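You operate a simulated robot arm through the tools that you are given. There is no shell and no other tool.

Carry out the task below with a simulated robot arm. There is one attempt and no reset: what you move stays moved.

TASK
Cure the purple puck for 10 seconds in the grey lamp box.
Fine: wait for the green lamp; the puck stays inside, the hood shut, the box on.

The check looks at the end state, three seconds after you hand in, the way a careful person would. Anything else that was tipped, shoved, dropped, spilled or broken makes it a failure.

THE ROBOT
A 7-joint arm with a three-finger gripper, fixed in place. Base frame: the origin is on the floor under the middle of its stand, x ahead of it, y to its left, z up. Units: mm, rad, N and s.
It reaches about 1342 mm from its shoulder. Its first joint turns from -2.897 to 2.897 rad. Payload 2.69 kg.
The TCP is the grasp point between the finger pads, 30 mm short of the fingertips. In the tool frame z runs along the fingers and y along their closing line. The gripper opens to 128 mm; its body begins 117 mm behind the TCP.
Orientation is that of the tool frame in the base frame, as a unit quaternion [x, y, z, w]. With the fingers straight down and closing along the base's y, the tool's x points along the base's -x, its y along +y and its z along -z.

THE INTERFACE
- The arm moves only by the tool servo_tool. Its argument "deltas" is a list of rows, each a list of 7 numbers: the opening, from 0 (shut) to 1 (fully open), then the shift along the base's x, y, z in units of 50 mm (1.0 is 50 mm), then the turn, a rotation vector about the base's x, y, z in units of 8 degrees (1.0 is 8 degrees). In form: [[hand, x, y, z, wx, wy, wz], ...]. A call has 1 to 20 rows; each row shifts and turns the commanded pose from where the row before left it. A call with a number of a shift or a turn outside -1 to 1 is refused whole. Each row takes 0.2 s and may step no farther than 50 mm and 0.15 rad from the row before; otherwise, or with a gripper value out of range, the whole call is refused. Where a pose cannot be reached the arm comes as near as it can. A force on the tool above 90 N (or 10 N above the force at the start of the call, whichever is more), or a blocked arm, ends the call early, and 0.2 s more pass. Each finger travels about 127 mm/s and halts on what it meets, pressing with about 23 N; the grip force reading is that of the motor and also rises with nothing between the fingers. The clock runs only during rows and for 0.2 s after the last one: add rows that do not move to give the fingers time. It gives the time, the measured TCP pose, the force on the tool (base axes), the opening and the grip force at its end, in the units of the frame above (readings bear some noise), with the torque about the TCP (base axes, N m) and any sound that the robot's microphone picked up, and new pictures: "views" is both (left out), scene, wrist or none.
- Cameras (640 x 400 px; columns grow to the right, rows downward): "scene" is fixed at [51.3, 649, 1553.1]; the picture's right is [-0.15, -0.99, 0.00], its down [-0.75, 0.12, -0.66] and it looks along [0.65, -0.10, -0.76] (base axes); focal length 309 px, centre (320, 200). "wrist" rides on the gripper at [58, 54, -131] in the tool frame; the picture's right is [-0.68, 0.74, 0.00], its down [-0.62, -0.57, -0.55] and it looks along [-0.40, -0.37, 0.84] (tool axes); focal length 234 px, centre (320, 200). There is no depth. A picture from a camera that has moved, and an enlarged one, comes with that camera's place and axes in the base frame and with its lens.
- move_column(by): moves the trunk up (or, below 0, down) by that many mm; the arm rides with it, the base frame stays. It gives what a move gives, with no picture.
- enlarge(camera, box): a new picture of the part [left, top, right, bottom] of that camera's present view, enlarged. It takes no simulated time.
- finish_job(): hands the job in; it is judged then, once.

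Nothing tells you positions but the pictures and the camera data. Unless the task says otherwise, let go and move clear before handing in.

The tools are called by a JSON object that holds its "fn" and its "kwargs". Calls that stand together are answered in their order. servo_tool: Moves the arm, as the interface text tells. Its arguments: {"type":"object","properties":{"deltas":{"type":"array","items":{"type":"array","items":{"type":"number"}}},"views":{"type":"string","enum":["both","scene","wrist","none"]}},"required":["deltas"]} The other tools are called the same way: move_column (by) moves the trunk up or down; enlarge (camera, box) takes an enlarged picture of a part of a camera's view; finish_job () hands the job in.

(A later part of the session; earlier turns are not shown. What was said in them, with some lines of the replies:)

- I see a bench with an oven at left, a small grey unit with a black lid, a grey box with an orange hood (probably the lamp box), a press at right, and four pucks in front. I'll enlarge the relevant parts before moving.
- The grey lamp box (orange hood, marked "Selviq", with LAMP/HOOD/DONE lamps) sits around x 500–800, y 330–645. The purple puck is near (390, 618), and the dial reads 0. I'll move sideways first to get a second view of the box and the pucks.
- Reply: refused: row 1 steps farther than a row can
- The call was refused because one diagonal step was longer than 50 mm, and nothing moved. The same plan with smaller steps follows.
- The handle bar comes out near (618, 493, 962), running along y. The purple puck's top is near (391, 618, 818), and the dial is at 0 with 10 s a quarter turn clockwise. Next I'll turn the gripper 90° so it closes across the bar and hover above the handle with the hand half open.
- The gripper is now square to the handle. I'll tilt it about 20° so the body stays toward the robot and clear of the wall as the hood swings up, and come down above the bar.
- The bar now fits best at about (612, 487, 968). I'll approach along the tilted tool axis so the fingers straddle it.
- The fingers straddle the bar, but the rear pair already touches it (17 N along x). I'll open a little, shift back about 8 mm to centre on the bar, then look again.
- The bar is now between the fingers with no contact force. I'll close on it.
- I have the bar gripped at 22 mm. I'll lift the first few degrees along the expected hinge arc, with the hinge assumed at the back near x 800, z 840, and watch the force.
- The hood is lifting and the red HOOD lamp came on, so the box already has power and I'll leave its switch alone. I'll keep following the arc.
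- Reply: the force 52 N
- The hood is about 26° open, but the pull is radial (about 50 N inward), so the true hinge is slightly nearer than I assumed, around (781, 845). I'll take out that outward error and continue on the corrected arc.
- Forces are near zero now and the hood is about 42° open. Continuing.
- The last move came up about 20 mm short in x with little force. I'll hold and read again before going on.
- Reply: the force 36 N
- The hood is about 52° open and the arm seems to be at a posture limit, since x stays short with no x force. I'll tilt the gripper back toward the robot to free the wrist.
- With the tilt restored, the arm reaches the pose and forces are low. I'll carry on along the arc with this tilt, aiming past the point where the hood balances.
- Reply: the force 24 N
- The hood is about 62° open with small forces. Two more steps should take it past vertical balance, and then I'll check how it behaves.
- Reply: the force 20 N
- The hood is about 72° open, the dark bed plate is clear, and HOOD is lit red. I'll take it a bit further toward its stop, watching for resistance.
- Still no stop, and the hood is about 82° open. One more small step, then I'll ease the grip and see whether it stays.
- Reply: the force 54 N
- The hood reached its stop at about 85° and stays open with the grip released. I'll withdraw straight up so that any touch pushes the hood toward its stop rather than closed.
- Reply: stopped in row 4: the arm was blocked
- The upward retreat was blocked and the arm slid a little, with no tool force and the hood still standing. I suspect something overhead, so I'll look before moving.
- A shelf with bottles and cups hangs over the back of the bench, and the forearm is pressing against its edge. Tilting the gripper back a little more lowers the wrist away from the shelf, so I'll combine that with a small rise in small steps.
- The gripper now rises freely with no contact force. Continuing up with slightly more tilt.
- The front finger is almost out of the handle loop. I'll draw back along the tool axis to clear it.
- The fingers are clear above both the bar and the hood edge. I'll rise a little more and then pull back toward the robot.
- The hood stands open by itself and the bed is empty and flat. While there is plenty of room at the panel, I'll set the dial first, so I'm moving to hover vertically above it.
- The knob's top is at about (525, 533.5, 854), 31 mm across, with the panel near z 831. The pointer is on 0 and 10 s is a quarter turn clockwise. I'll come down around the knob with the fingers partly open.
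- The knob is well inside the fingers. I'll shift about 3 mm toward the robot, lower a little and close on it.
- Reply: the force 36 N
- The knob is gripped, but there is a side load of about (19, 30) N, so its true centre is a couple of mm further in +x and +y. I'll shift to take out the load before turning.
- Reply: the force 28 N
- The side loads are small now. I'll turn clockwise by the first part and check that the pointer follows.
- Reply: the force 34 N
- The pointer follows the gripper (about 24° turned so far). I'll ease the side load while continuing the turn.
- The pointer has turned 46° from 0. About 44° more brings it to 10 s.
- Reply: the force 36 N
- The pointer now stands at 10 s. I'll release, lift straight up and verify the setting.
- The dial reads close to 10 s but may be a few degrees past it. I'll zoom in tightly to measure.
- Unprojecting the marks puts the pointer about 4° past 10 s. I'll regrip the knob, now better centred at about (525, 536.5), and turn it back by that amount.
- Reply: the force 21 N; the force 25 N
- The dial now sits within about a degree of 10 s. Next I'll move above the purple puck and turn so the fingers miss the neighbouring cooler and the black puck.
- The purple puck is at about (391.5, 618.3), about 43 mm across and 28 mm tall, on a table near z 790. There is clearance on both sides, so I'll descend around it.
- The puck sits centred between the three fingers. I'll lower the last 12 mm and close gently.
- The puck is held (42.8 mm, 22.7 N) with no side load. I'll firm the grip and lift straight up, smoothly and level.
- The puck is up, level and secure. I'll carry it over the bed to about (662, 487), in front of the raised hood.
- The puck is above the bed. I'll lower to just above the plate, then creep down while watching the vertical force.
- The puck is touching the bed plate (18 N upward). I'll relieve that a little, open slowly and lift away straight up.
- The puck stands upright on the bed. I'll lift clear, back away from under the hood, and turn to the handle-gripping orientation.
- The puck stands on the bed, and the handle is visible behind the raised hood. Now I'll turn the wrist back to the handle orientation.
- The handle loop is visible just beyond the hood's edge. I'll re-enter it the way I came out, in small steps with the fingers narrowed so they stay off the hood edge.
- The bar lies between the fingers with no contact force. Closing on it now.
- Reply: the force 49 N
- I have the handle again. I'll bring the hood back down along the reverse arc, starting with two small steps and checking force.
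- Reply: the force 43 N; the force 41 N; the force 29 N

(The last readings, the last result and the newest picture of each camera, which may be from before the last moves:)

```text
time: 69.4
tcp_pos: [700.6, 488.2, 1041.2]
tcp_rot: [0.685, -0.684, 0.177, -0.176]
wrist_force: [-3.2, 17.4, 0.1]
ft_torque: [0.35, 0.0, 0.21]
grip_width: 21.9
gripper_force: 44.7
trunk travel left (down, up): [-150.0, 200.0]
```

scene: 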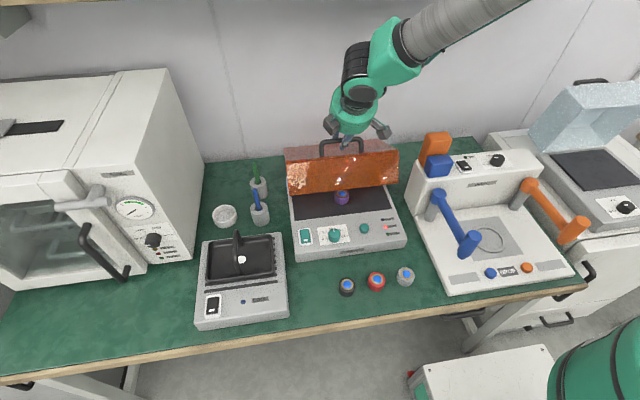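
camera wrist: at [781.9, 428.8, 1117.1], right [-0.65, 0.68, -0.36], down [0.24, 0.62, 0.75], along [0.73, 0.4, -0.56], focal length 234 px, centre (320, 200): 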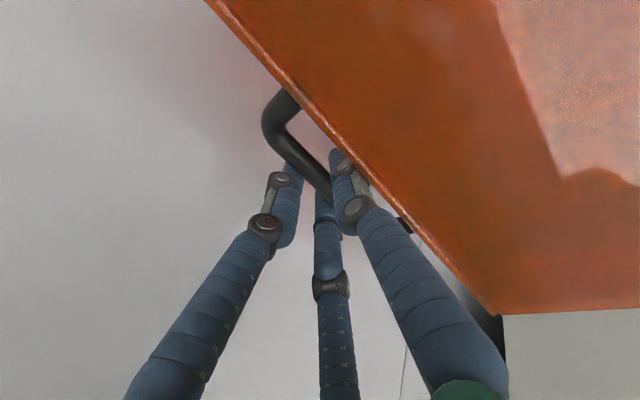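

The hood is about 31° from shut with low forces, and the puck is clear of the front wall's path. Continuing down.

{"fn": "servo_tool", "kwargs": {"deltas": [[0, -0.326, 0.02, -0.15, 0, 0, 0], [0, -0.314, 0, -0.178, 0, 0, 0], [0, -0.296, 0, -0.204, 0, 0, 0], [0, 0, 0, 0, 0, 0, 0]], "views": "none"}}

```text
time: 70.4
tcp_pos: [652.3, 487.4, 1011.2]
tcp_rot: [-0.684, 0.686, -0.177, 0.174]
wrist_force: [0.4, 3.7, -3.1]
ft_torque: [-0.35, 0.0, -0.14]
grip_width: 21.8
gripper_force: 45.1
trunk travel left (down, up): [-150.0, 200.0]
```

{"fn": "servo_tool", "kwargs": {"deltas": [[0, -0.22, 0, -0.178, 0, 0, 0], [0, -0.206, 0, -0.2, 0, 0, 0], [0, 0, 0, 0, 0, 0, 0]], "views": "scene"}}

```text
time: 71.2
tcp_pos: [631.9, 486.3, 993.3]
tcp_rot: [-0.684, 0.685, -0.177, 0.175]
wrist_force: [4.4, 5.8, -6.7]
ft_torque: [0.19, -0.04, 0.07]
grip_width: 21.8
gripper_force: 44.7
trunk travel left (down, up): [-150.0, 200.0]
```

scene: 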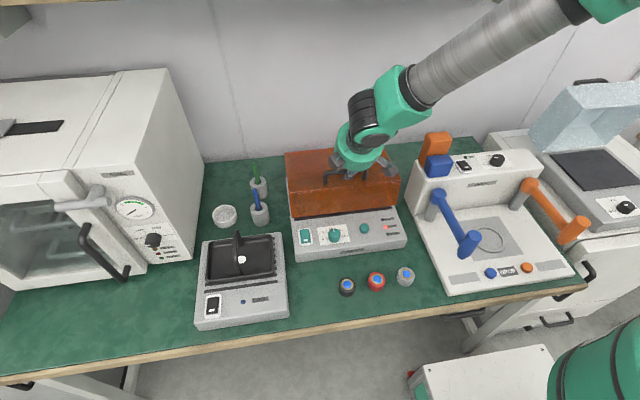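

Nearly shut now. The last few degrees will be slow, watching for the seat contact and the HOOD lamp.

{"fn": "servo_tool", "kwargs": {"deltas": [[0, -0.1, 0, -0.11, 0, 0, 0], [0, -0.1, 0, -0.11, 0, 0, 0], [0, 0, 0, 0, 0, 0, 0]], "views": "none"}}

{"fn": "enlarge", "kwargs": {"camera": "scene", "box": [270, 140, 430, 270]}}

```text
time: 72.0
tcp_pos: [620.2, 486.0, 982.6]
tcp_rot: [-0.684, 0.686, -0.178, 0.175]
wrist_force: [4.0, -4.9, -5.0]
ft_torque: [-0.13, -0.12, 0.04]
grip_width: 22.1
gripper_force: 44.8
trunk travel left (down, up): [-150.0, 200.0]
```

```text
3.08 times, centred on (350, 205) of scene
camera zoom: at [51.3, 649.0, 1553.1], right [-0.15, -0.99, 0.0], down [-0.75, 0.12, -0.66], along [0.65, -0.1, -0.76], focal length 950 px, centre (228, 185)
```

zoom: 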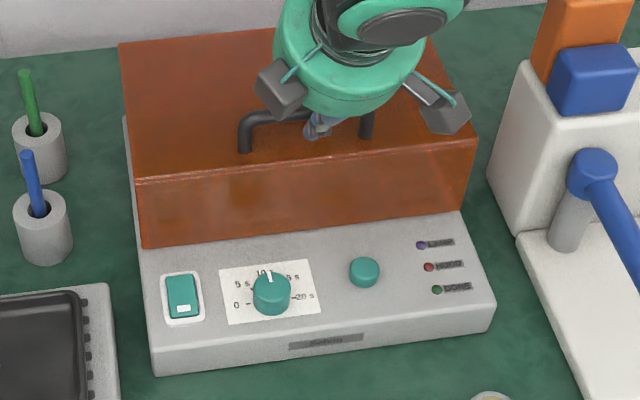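

The HOOD lamp has gone out. I'll lower the last few mm until it seats.

{"fn": "servo_tool", "kwargs": {"deltas": [[0, -0.075, 0, -0.09, 0, 0, 0], [0, -0.06, 0, -0.08, 0, 0, 0], [0, 0, 0, 0, 0, 0, 0]], "views": "none"}}

```text
time: 72.8
tcp_pos: [615.9, 486.4, 975.6]
tcp_rot: [-0.684, 0.685, -0.178, 0.177]
wrist_force: [13.5, -13.3, 12.4]
ft_torque: [-1.06, -0.19, -0.37]
grip_width: 21.9
gripper_force: 45.3
trunk travel left (down, up): [-150.0, 200.0]
```

The hood is seated (light upward reaction). I'll open the fingers modestly and withdraw along the tool axis.

{"fn": "servo_tool", "kwargs": {"deltas": [[0.15, 0, 0, 0, 0, 0, 0], [0.33, 0, 0, 0, 0, 0, 0], [0.36, 0, 0, 0, 0, 0, 0]]}}

{"fn": "enlarge", "kwargs": {"camera": "wrist", "box": [220, 60, 460, 240]}}

{"fn": "enlarge", "kwargs": {"camera": "scene", "box": [270, 140, 430, 270]}}

```text
time: 73.6
tcp_pos: [612.8, 486.1, 973.3]
tcp_rot: [-0.684, 0.686, -0.177, 0.175]
wrist_force: [0.5, 0.3, 0.9]
ft_torque: [0.02, 0.02, -0.02]
grip_width: 45.7
gripper_force: 0.1
trunk travel left (down, up): [-150.0, 200.0]
camera wrist: at [504.5, 428.2, 1062.1], right [-0.64, 0.68, -0.36], down [0.23, 0.62, 0.75], along [0.73, 0.4, -0.55], focal length 234 px, centre (320, 200)
```

scene: 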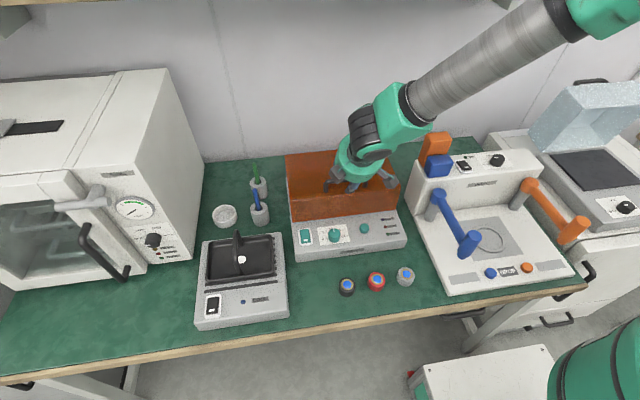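
wrist: 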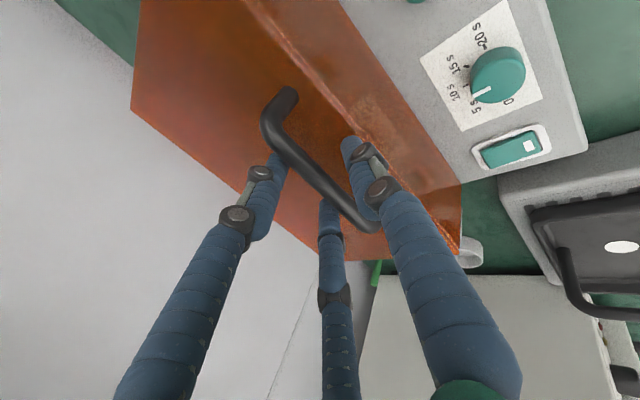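

```text
2.22 times, centred on (340, 150) of wrist
camera zoom: at [504.5, 428.2, 1062.1], right [-0.64, 0.68, -0.36], down [0.23, 0.62, 0.75], along [0.73, 0.4, -0.55], focal length 520 px, centre (276, 311)
```

zoom: 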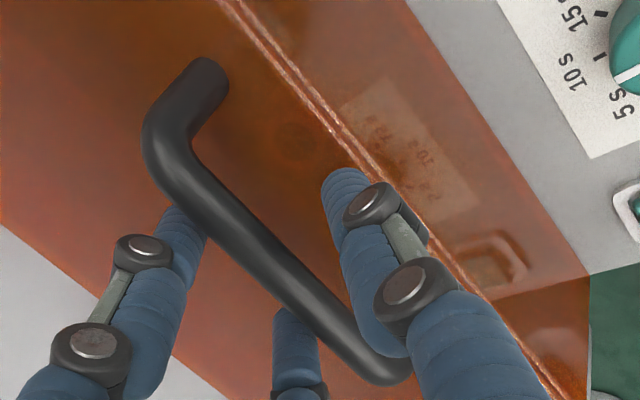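

```text
3.08 times, centred on (350, 205) of scene
camera zoom: at [51.3, 649.0, 1553.1], right [-0.15, -0.99, 0.0], down [-0.75, 0.12, -0.66], along [0.65, -0.1, -0.76], focal length 950 px, centre (228, 185)
```

zoom: 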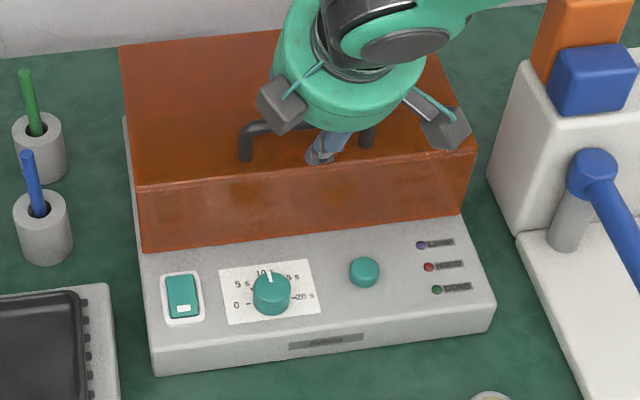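

{"fn": "servo_tool", "kwargs": {"deltas": [[0.4, -0.12, 0, 0.22, 0, 0, 0], [0.42, -0.14, 0, 0.26, 0, 0, 0], [0.42, -0.19, 0, 0.35, 0, 0, 0], [0.42, -0.19, 0, 0.35, 0, 0, 0], [0.42, 0, 0, 0, 0, 0, 0]]}}

{"fn": "enlarge", "kwargs": {"camera": "wrist", "box": [220, 0, 540, 200]}}

{"fn": "enlarge", "kwargs": {"camera": "scene", "box": [270, 140, 430, 270]}}

```text
time: 74.8
tcp_pos: [580.3, 487.1, 1033.5]
tcp_rot: [-0.684, 0.685, -0.177, 0.176]
wrist_force: [-0.5, 0.9, 0.6]
ft_torque: [0.02, -0.03, -0.01]
grip_width: 53.9
gripper_force: 0.1
trunk travel left (down, up): [-150.0, 200.0]
camera wrist: at [472.3, 428.4, 1120.5], right [-0.64, 0.68, -0.36], down [0.23, 0.62, 0.75], along [0.73, 0.4, -0.55], focal length 234 px, centre (320, 200)
```

scene: 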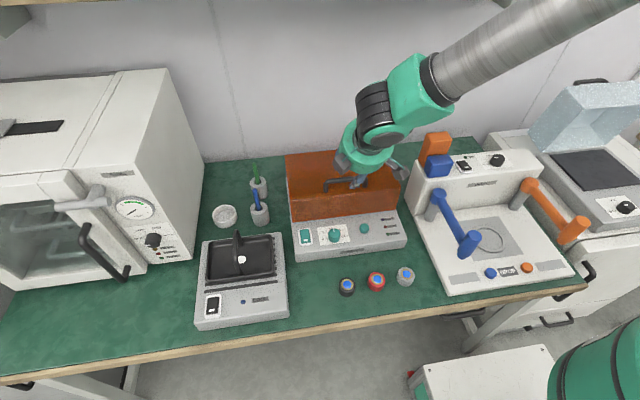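
wrist: 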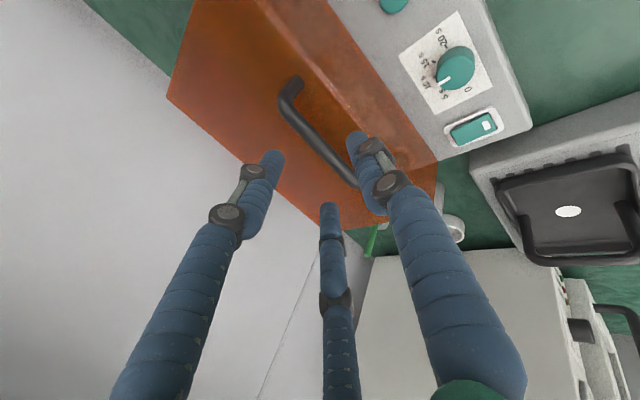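

```text
2.00 times, centred on (380, 100) of wrist
camera zoom: at [472.3, 428.4, 1120.5], right [-0.64, 0.68, -0.36], down [0.23, 0.62, 0.75], along [0.73, 0.4, -0.55], focal length 468 px, centre (200, 400)
```

zoom: 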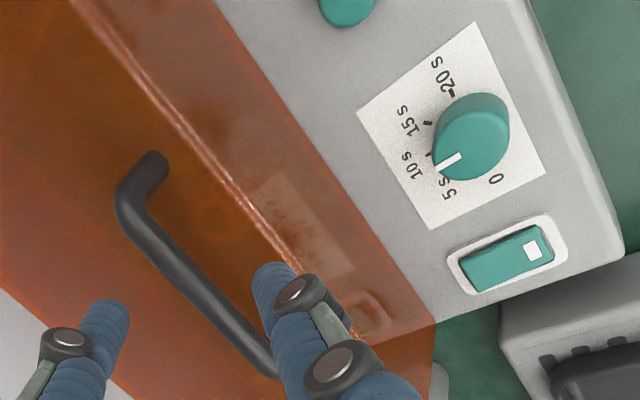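

```text
3.08 times, centred on (350, 205) of scene
camera zoom: at [51.3, 649.0, 1553.1], right [-0.15, -0.99, 0.0], down [-0.75, 0.12, -0.66], along [0.65, -0.1, -0.76], focal length 950 px, centre (228, 185)
```

zoom: 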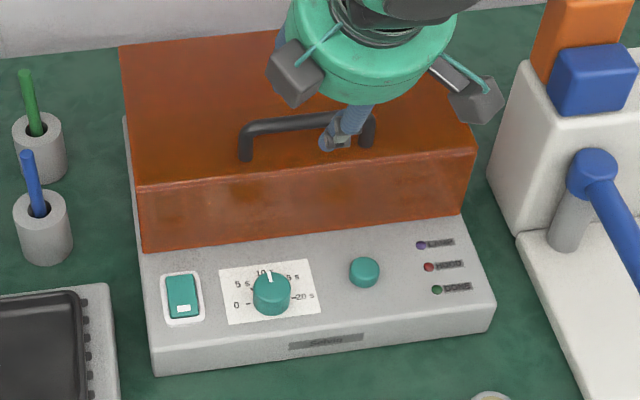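

The hood is shut, the dial still points to 10 s and all three lamps are dark. Next I'll press the round start button at about (538, 447.5), closing the fingers and hovering above it with some tilt to stay clear of the handle.

{"fn": "servo_tool", "kwargs": {"deltas": [[0.3, -0.7, -0.3, 0.1, 0, 0.45, 0], [0.1, -0.15, -0.3, -0.1, 0, 0.45, 0], [0, 0, -0.19, -0.6, 0, 0.45, 0], [0, 0, 0, -0.8, 0, 0, 0], [0, 0, 0, -0.8, 0, 0, 0], [0, 0, 0, 0, 0, 0, 0]]}}

{"fn": "enlarge", "kwargs": {"camera": "wrist", "box": [220, 80, 420, 240]}}

{"fn": "enlarge", "kwargs": {"camera": "scene", "box": [290, 180, 420, 270]}}

```text
time: 76.2
tcp_pos: [537.1, 448.8, 923.7]
tcp_rot: [0.699, -0.698, 0.112, -0.11]
wrist_force: [-0.1, 0.5, 0.1]
ft_torque: [-0.03, 0.0, -0.03]
grip_width: 2.2
gripper_force: 22.8
trunk travel left (down, up): [-150.0, 200.0]
camera wrist: at [445.8, 389.6, 1030.0], right [-0.7, 0.68, -0.23], down [0.37, 0.62, 0.7], along [0.61, 0.4, -0.68], focal length 234 px, centre (320, 200)
```

scene: 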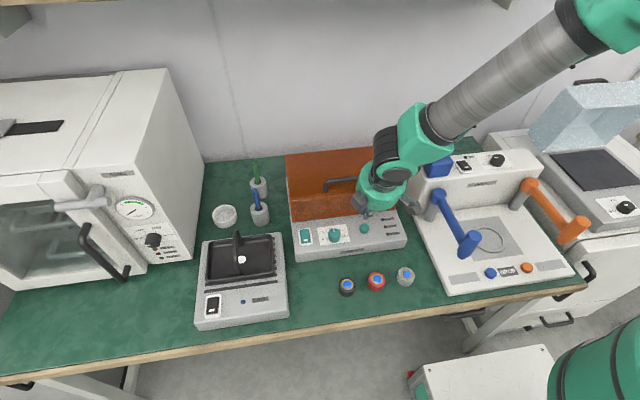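
wrist: 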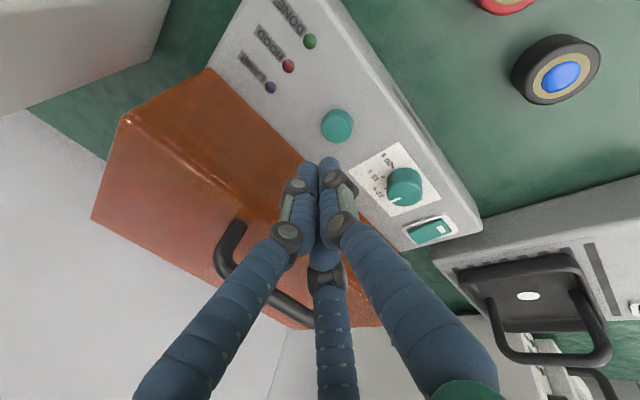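

```text
2.50 times, centred on (320, 160) of wrist
camera zoom: at [445.8, 389.6, 1030.0], right [-0.7, 0.68, -0.23], down [0.37, 0.62, 0.7], along [0.61, 0.4, -0.68], focal length 585 px, centre (320, 300)
```

zoom: 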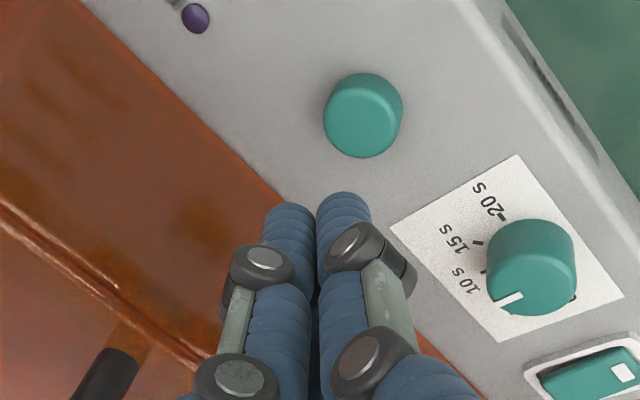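

```text
4.44 times, centred on (355, 225) of scene
camera zoom: at [51.3, 649.0, 1553.1], right [-0.15, -0.99, 0.0], down [-0.75, 0.12, -0.66], along [0.65, -0.1, -0.76], focal length 1372 px, centre (164, 89)
```

zoom: 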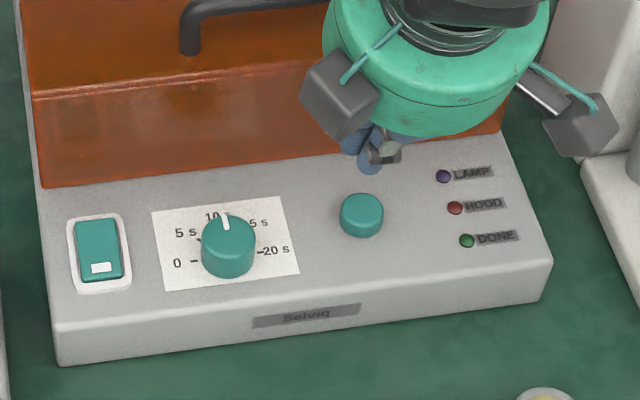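

The fingertips are above the button. I'll lower to just over it and then press in small steps, watching force and the lamps.

{"fn": "servo_tool", "kwargs": {"deltas": [[0, 0.01, -0.03, -0.4, 0, 0, 0], [0, 0, 0, -0.3, 0, 0, 0], [0, 0, 0, 0, 0, 0, 0]]}}

{"fn": "enlarge", "kwargs": {"camera": "scene", "box": [290, 180, 420, 270]}}

{"fn": "enlarge", "kwargs": {"camera": "wrist", "box": [220, 80, 420, 240]}}

```text
time: 77.0
tcp_pos: [539.2, 445.7, 888.1]
tcp_rot: [-0.698, 0.698, -0.112, 0.11]
wrist_force: [-0.4, -0.2, -0.4]
ft_torque: [-0.01, 0.02, 0.0]
grip_width: 2.1
gripper_force: 23.0
trunk travel left (down, up): [-150.0, 200.0]
camera wrist: at [448.1, 387.4, 995.1], right [-0.7, 0.68, -0.23], down [0.37, 0.62, 0.7], along [0.61, 0.4, -0.68], focal length 234 px, centre (320, 200)
```

scene: 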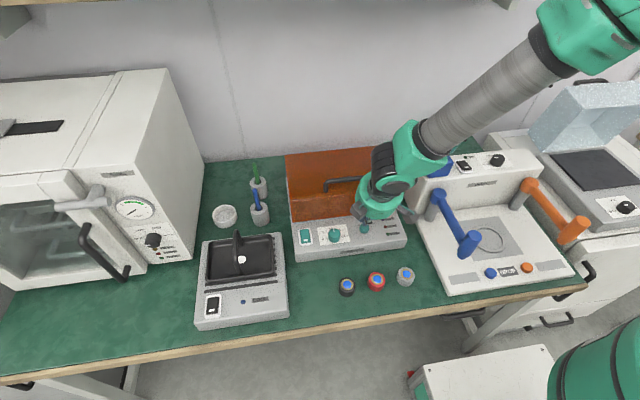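
wrist: 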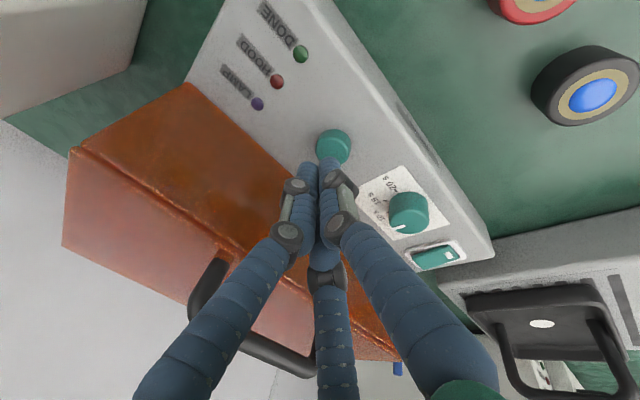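

```text
4.44 times, centred on (355, 225) of scene
camera zoom: at [51.3, 649.0, 1553.1], right [-0.15, -0.99, 0.0], down [-0.75, 0.12, -0.66], along [0.65, -0.1, -0.76], focal length 1372 px, centre (164, 89)
```

zoom: 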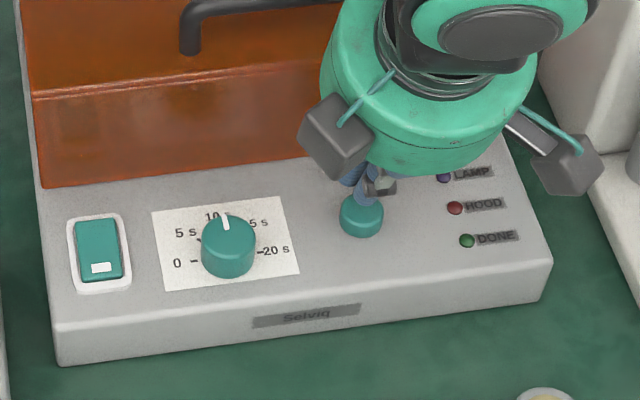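

```text
2.50 times, centred on (320, 160) of wrist
camera zoom: at [448.1, 387.4, 995.1], right [-0.7, 0.68, -0.23], down [0.37, 0.62, 0.7], along [0.61, 0.4, -0.68], focal length 585 px, centre (320, 300)
```

zoom: 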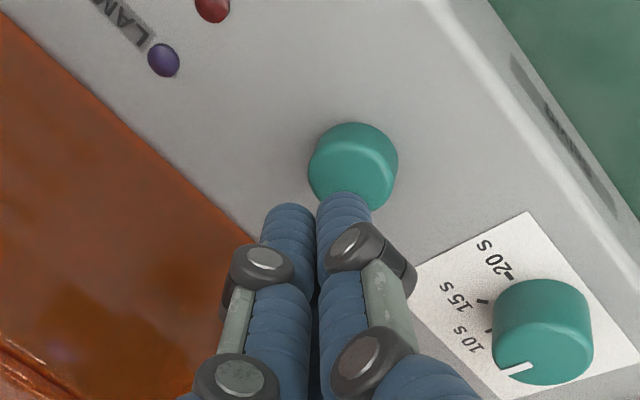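

{"fn": "servo_tool", "kwargs": {"deltas": [[0, -0.02, 0.06, -0.06, 0, 0, 0], [0, 0, 0, -0.08, 0, 0, 0], [0, 0, 0, 0, 0, 0, 0]]}}

{"fn": "enlarge", "kwargs": {"camera": "scene", "box": [290, 180, 420, 270]}}

{"fn": "enlarge", "kwargs": {"camera": "wrist", "box": [260, 80, 380, 180]}}

```text
time: 77.8
tcp_pos: [538.4, 449.8, 880.7]
tcp_rot: [-0.698, 0.699, -0.112, 0.11]
wrist_force: [-0.2, -0.3, -0.2]
ft_torque: [-0.05, -0.01, 0.03]
grip_width: 2.5
gripper_force: 22.7
trunk travel left (down, up): [-150.0, 200.0]
camera wrist: at [448.0, 390.1, 988.1], right [-0.7, 0.68, -0.23], down [0.37, 0.62, 0.7], along [0.61, 0.4, -0.68], focal length 234 px, centre (320, 200)
```

scene: 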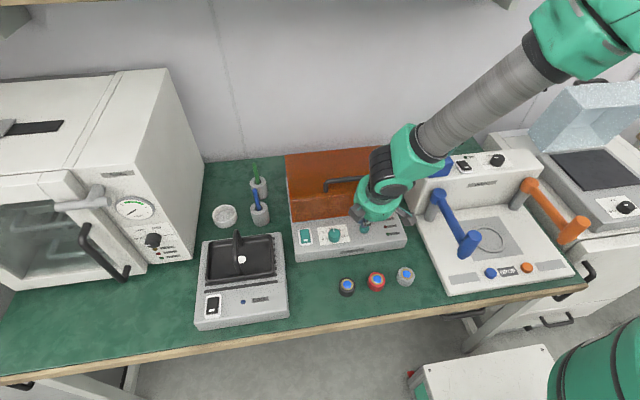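
wrist: 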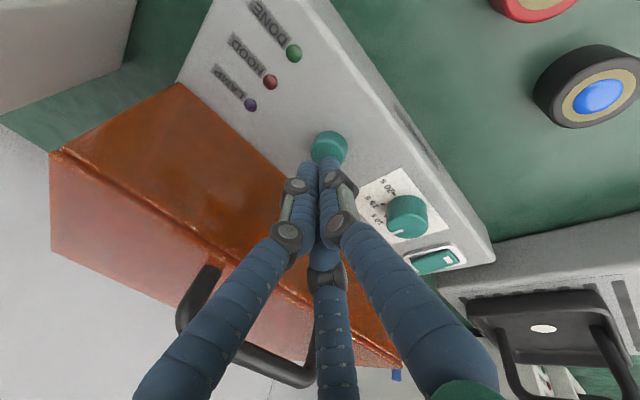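

```text
4.44 times, centred on (355, 225) of scene
camera zoom: at [51.3, 649.0, 1553.1], right [-0.15, -0.99, 0.0], down [-0.75, 0.12, -0.66], along [0.65, -0.1, -0.76], focal length 1372 px, centre (164, 89)
```

zoom: 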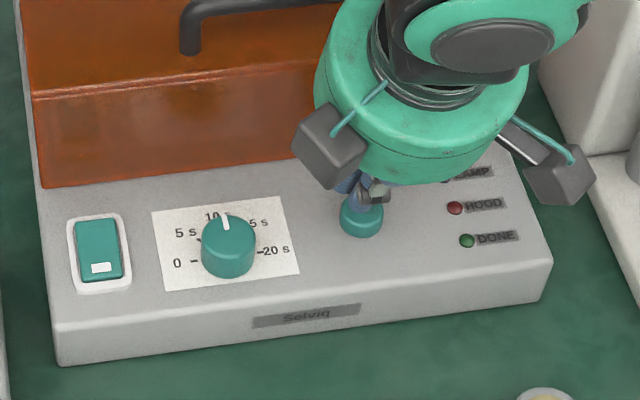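

```text
4.00 times, centred on (320, 130) of wrist
camera zoom: at [448.0, 390.1, 988.1], right [-0.7, 0.68, -0.23], down [0.37, 0.62, 0.7], along [0.61, 0.4, -0.68], focal length 937 px, centre (320, 480)
```

zoom: 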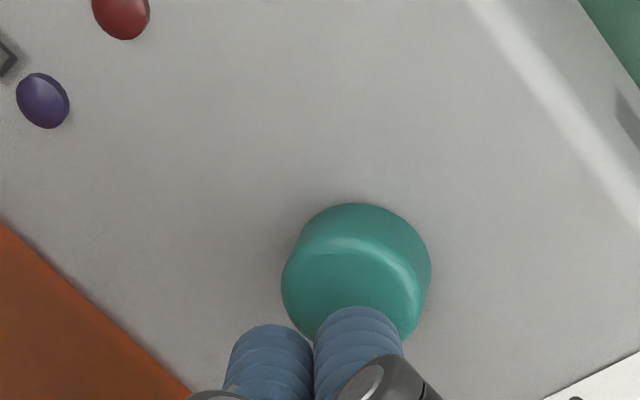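

{"fn": "servo_tool", "kwargs": {"deltas": [[0, 0, 0, -0.06, 0, 0, 0], [0, 0, 0, -0.04, 0, 0, 0], [0, 0, 0, 0, 0, 0, 0]], "views": "wrist"}}

```text
time: 78.6
tcp_pos: [538.8, 448.7, 875.3]
tcp_rot: [-0.698, 0.699, -0.112, 0.11]
wrist_force: [-0.3, 0.1, -0.2]
ft_torque: [-0.01, 0.01, -0.02]
grip_width: 2.2
gripper_force: 22.9
trunk travel left (down, up): [-150.0, 200.0]
camera wrist: at [448.1, 389.9, 982.3], right [-0.7, 0.68, -0.23], down [0.37, 0.62, 0.7], along [0.61, 0.4, -0.68], focal length 234 px, centre (320, 200)
```

wrist: 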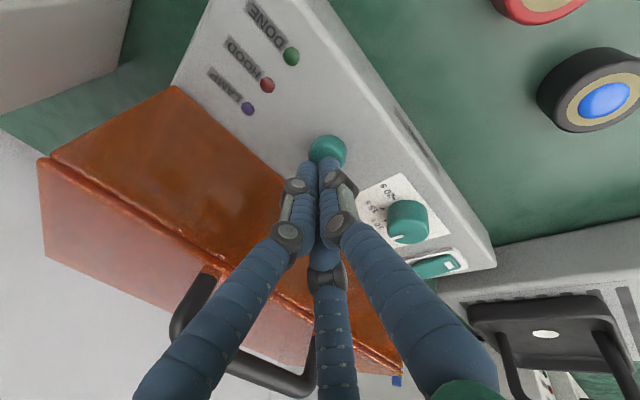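

{"fn": "servo_tool", "kwargs": {"deltas": [[0, 0, 0, -0.04, 0, 0, 0], [0, 0, 0, -0.04, 0, 0, 0], [0, 0, 0, 0, 0, 0, 0]], "views": "wrist"}}

```text
time: 79.4
tcp_pos: [539.9, 448.2, 872.6]
tcp_rot: [-0.698, 0.699, -0.112, 0.11]
wrist_force: [-0.4, -1.0, 2.1]
ft_torque: [0.0, 0.03, 0.03]
grip_width: 2.3
gripper_force: 22.9
trunk travel left (down, up): [-150.0, 200.0]
camera wrist: at [448.6, 389.9, 979.1], right [-0.7, 0.68, -0.23], down [0.37, 0.62, 0.7], along [0.61, 0.4, -0.68], focal length 234 px, centre (320, 200)
```

wrist: 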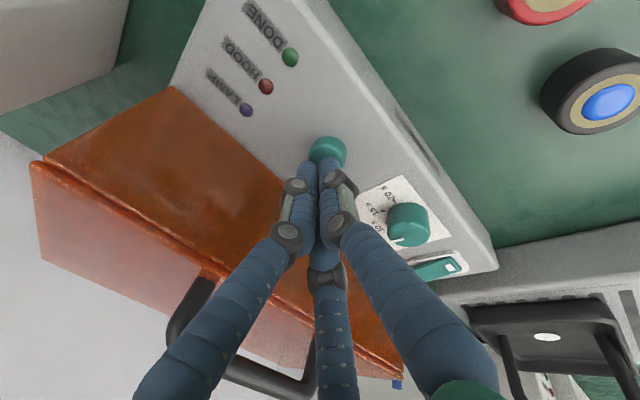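

{"fn": "servo_tool", "kwargs": {"deltas": [[0, 0, 0, -0.04, 0, 0, 0], [0, 0, 0, -0.02, 0, 0, 0], [0, 0, 0, 0, 0, 0, 0]], "views": "wrist"}}

{"fn": "enlarge", "kwargs": {"camera": "wrist", "box": [200, 0, 360, 180]}}

```text
time: 80.2
tcp_pos: [539.5, 448.8, 870.2]
tcp_rot: [-0.698, 0.699, -0.112, 0.111]
wrist_force: [-0.9, 1.5, 1.9]
ft_torque: [0.02, 0.04, 0.0]
grip_width: 2.3
gripper_force: 22.6
trunk travel left (down, up): [-150.0, 200.0]
heard: click
camera wrist: at [448.5, 389.7, 976.7], right [-0.7, 0.68, -0.23], down [0.37, 0.62, 0.7], along [0.61, 0.4, -0.68], focal length 234 px, centre (320, 200)
```

wrist: 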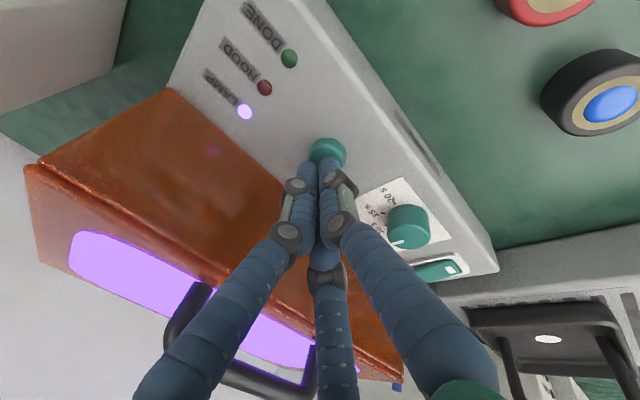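

```text
2.22 times, centred on (280, 90) of wrist
camera zoom: at [448.5, 389.7, 976.7], right [-0.7, 0.68, -0.23], down [0.37, 0.62, 0.7], along [0.61, 0.4, -0.68], focal length 520 px, centre (409, 444)
```

zoom: 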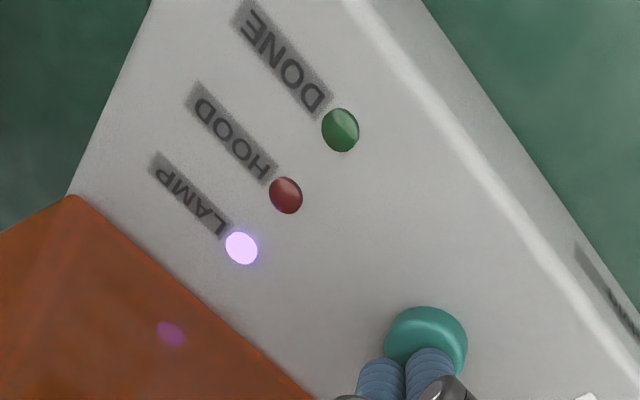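

There was a click, the LAMP light came on and the interior glows violet, so the cure has started. I'll lift straight off the button, move clear and wait for the green DONE lamp.

{"fn": "servo_tool", "kwargs": {"deltas": [[0, 0, 0, 0.15, 0, 0, 0], [0, 0, 0, 0.5, 0, 0, 0], [0, -0.2, 0, 0.7, 0, 0, 0], [0, -0.5, 0, 0.7, 0, 0, 0], [0, -0.7, 0, 0.6, 0, 0, 0], [0.2, -0.7, 0, 0.4, 0, 0, 0], [0.3, 0, 0, 0, 0, 0, 0]]}}

{"fn": "enlarge", "kwargs": {"camera": "scene", "box": [270, 140, 430, 270]}}

```text
time: 81.8
tcp_pos: [430.6, 448.8, 1021.3]
tcp_rot: [-0.698, 0.699, -0.112, 0.11]
wrist_force: [-1.7, 0.3, -0.4]
ft_torque: [0.05, -0.06, 0.05]
grip_width: 38.2
gripper_force: 0.0
trunk travel left (down, up): [-150.0, 200.0]
camera wrist: at [340.8, 389.7, 1128.2], right [-0.7, 0.68, -0.23], down [0.37, 0.62, 0.7], along [0.61, 0.4, -0.68], focal length 234 px, centre (320, 200)
```

scene: 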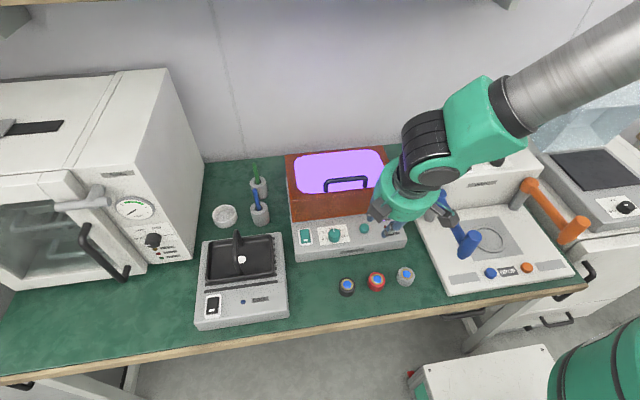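
wrist: 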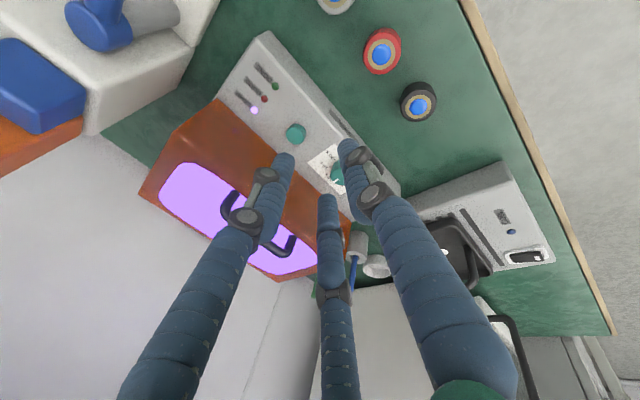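

```text
3.08 times, centred on (350, 205) of scene
camera zoom: at [51.3, 649.0, 1553.1], right [-0.15, -0.99, 0.0], down [-0.75, 0.12, -0.66], along [0.65, -0.1, -0.76], focal length 950 px, centre (228, 185)
```

zoom: 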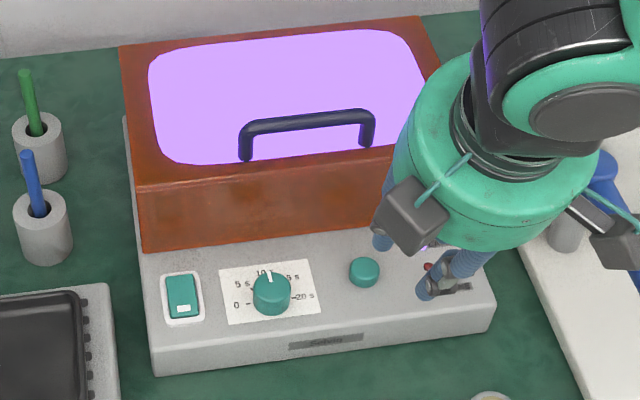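

The lamp is on. I'll rise clear and wait with the arm still, watching the DONE lamp.

{"fn": "servo_tool", "kwargs": {"deltas": [[0.3, 0, 0.2, 0.8, 0, 0, 0], [0.3, 0, 0.2, 0.8, 0, 0, 0], [0.3, 0, 0.2, 0.6, 0, 0, 0], [0.3, 0, 0, 0, 0, 0, 0], [0.3, 0, 0, 0, 0, 0, 0], [0.3, 0, 0, 0, 0, 0, 0], [0.3, 0, 0, 0, 0, 0, 0], [0.3, 0, 0, 0, 0, 0, 0], [0.3, 0, 0, 0, 0, 0, 0], [0.3, 0, 0, 0, 0, 0, 0], [0.3, 0, 0, 0, 0, 0, 0], [0.3, 0, 0, 0, 0, 0, 0], [0.3, 0, 0, 0, 0, 0, 0], [0.3, 0, 0, 0, 0, 0, 0], [0.3, 0, 0, 0, 0, 0, 0], [0.3, 0, 0, 0, 0, 0, 0], [0.3, 0, 0, 0, 0, 0, 0], [0.3, 0, 0, 0, 0, 0, 0], [0.3, 0, 0, 0, 0, 0, 0], [0.3, 0, 0, 0, 0, 0, 0]]}}

{"fn": "enlarge", "kwargs": {"camera": "wrist", "box": [200, 40, 400, 200]}}

```text
time: 86.0
tcp_pos: [433.3, 478.2, 1131.6]
tcp_rot: [-0.698, 0.699, -0.112, 0.111]
wrist_force: [0.6, -0.4, 0.6]
ft_torque: [0.0, -0.02, 0.0]
grip_width: 38.5
gripper_force: 0.2
trunk travel left (down, up): [-150.0, 200.0]
camera wrist: at [341.9, 419.0, 1238.2], right [-0.7, 0.68, -0.23], down [0.37, 0.62, 0.7], along [0.61, 0.4, -0.68], focal length 234 px, centre (320, 200)
```

scene: 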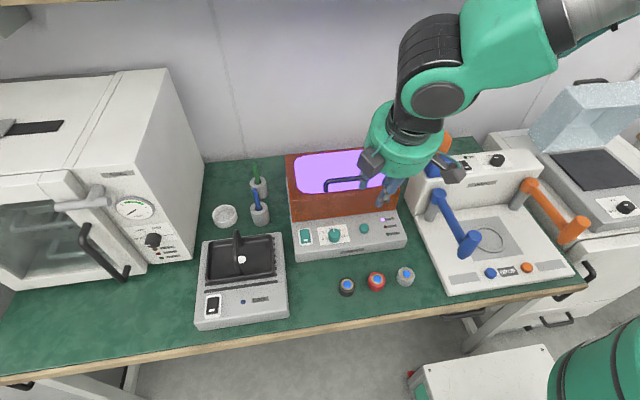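
wrist: 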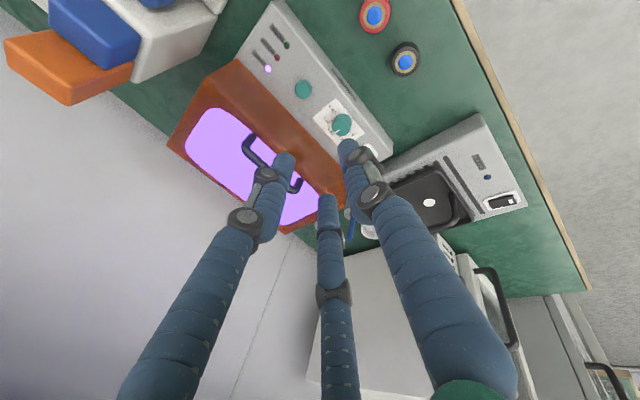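

```text
2.50 times, centred on (300, 120) of wrist
camera zoom: at [341.9, 419.0, 1238.2], right [-0.7, 0.68, -0.23], down [0.37, 0.62, 0.7], along [0.61, 0.4, -0.68], focal length 585 px, centre (370, 400)
```

zoom: 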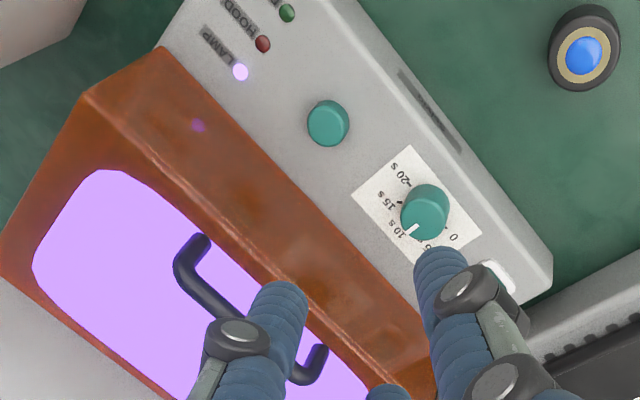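

The LAMP is still lit about 6 s in. I'll keep waiting without moving.

{"fn": "servo_tool", "kwargs": {"deltas": [[0.3, 0, 0, 0, 0, 0, 0], [0.3, 0, 0, 0, 0, 0, 0], [0.3, 0, 0, 0, 0, 0, 0], [0.3, 0, 0, 0, 0, 0, 0], [0.3, 0, 0, 0, 0, 0, 0], [0.3, 0, 0, 0, 0, 0, 0], [0.3, 0, 0, 0, 0, 0, 0], [0.3, 0, 0, 0, 0, 0, 0], [0.3, 0, 0, 0, 0, 0, 0], [0.3, 0, 0, 0, 0, 0, 0], [0.3, 0, 0, 0, 0, 0, 0], [0.3, 0, 0, 0, 0, 0, 0], [0.3, 0, 0, 0, 0, 0, 0], [0.3, 0, 0, 0, 0, 0, 0], [0.3, 0, 0, 0, 0, 0, 0], [0.3, 0, 0, 0, 0, 0, 0], [0.3, 0, 0, 0, 0, 0, 0], [0.3, 0, 0, 0, 0, 0, 0], [0.3, 0, 0, 0, 0, 0, 0], [0.3, 0, 0, 0, 0, 0, 0]]}}

{"fn": "enlarge", "kwargs": {"camera": "wrist", "box": [200, 0, 400, 160]}}

{"fn": "enlarge", "kwargs": {"camera": "scene", "box": [270, 140, 430, 270]}}

```text
time: 90.2
tcp_pos: [432.8, 477.0, 1130.8]
tcp_rot: [-0.698, 0.698, -0.112, 0.111]
wrist_force: [-0.3, 0.7, 0.0]
ft_torque: [-0.01, 0.01, 0.0]
grip_width: 38.5
gripper_force: 0.1
trunk travel left (down, up): [-150.0, 200.0]
camera wrist: at [341.9, 419.0, 1238.1], right [-0.7, 0.68, -0.23], down [0.37, 0.62, 0.7], along [0.61, 0.4, -0.68], focal length 234 px, centre (320, 200)
```

scene: 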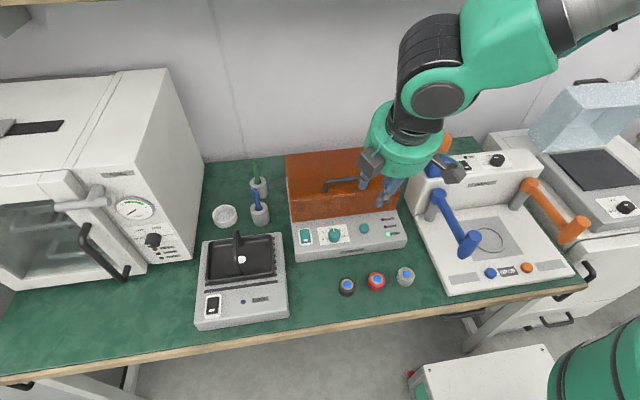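
wrist: 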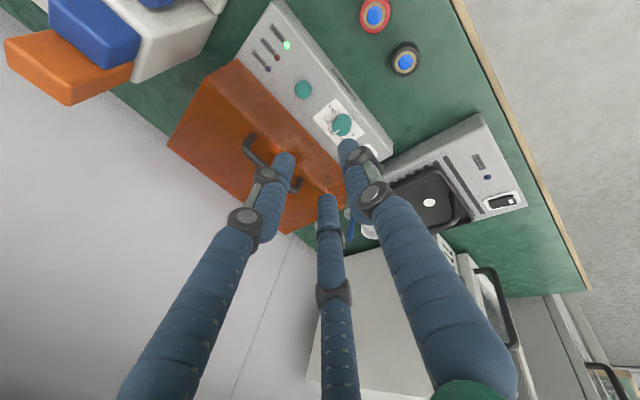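

```text
2.50 times, centred on (300, 80) of wrist
camera zoom: at [341.9, 419.0, 1238.1], right [-0.7, 0.68, -0.23], down [0.37, 0.62, 0.7], along [0.61, 0.4, -0.68], focal length 585 px, centre (370, 500)
```

zoom: 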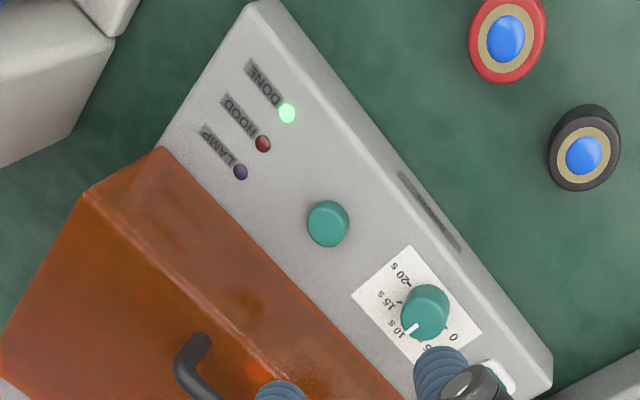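

```text
3.08 times, centred on (350, 205) of scene
camera zoom: at [51.3, 649.0, 1553.1], right [-0.15, -0.99, 0.0], down [-0.75, 0.12, -0.66], along [0.65, -0.1, -0.76], focal length 950 px, centre (228, 185)
```

zoom: 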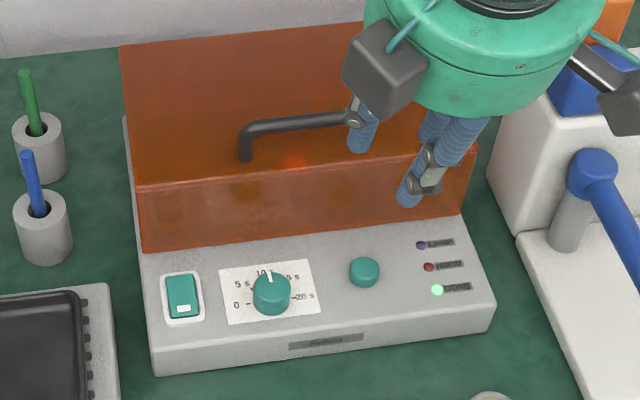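

The green DONE lamp is lit, LAMP is off, and the hood is shut with the box still on. Before handing in, I'll check that nothing else, including the shelf items, was disturbed.

{"fn": "enlarge", "kwargs": {"camera": "scene", "box": [0, 0, 640, 120]}}

{"fn": "enlarge", "kwargs": {"camera": "scene", "box": [180, 170, 440, 330]}}

```text
1.00 times, centred on (320, 60) of scene (not enlarged: the box is as wide or as high as the picture)
camera zoom: at [51.3, 649.0, 1553.1], right [-0.15, -0.99, 0.0], down [-0.75, 0.12, -0.66], along [0.65, -0.1, -0.76], focal length 309 px, centre (320, 340)
```

zoom: 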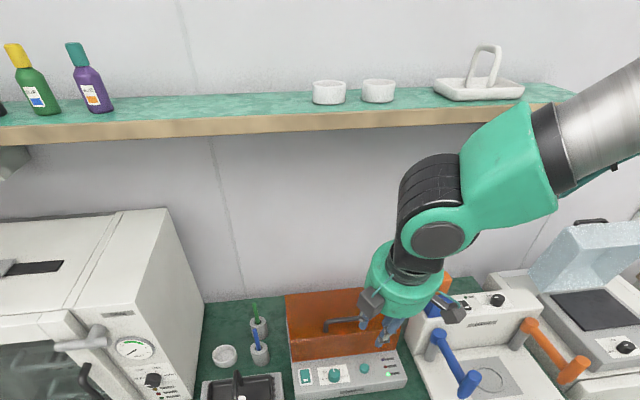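

```text
2.46 times, centred on (310, 250) of scene
camera zoom: at [51.3, 649.0, 1553.1], right [-0.15, -0.99, 0.0], down [-0.75, 0.12, -0.66], along [0.65, -0.1, -0.76], focal length 760 px, centre (345, 77)
```

zoom: 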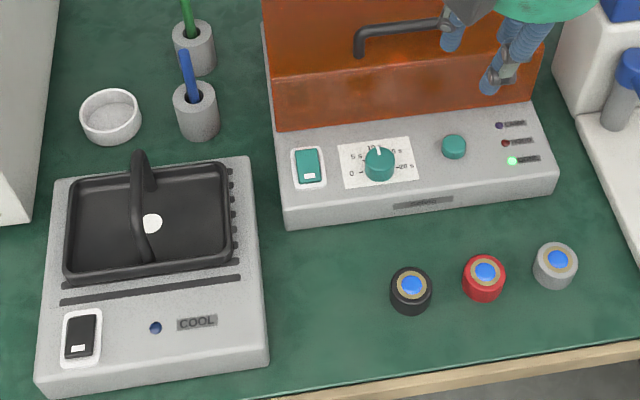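

Everything is in place: DONE is lit green, the puck is inside under the shut hood, and the box is still on. The shelf items, other pucks and tools look undisturbed, and the arm is clear, so I'm handing in.

{"fn": "finish_job", "kwargs": {}}

```text
The job is handed in.
```

The purple puck has been cured for 10 seconds in the grey lamp box. The green DONE lamp was lit and the violet LAMP light was off about 10 seconds after I pressed start.

- **Puck:** it is on the bed plate under the hood.
- **Hood:** it is shut and the red HOOD lamp is out.
- **Box:** it was already on when I opened the hood, so I never touched its switch, and it is still on.
- **Dial:** it is set to 10 s. The first turn overshot by about 4°, so I regripped the knob and turned it back.
- **Surroundings:** the forearm pressed against the edge of the overhead shelf once while the hood was open. In the last pictures, the items on the shelf, the other pucks and the rest of the bench look undisturbed.

The job is handed in and the arm is clear of the box. I have not seen the result of the check.
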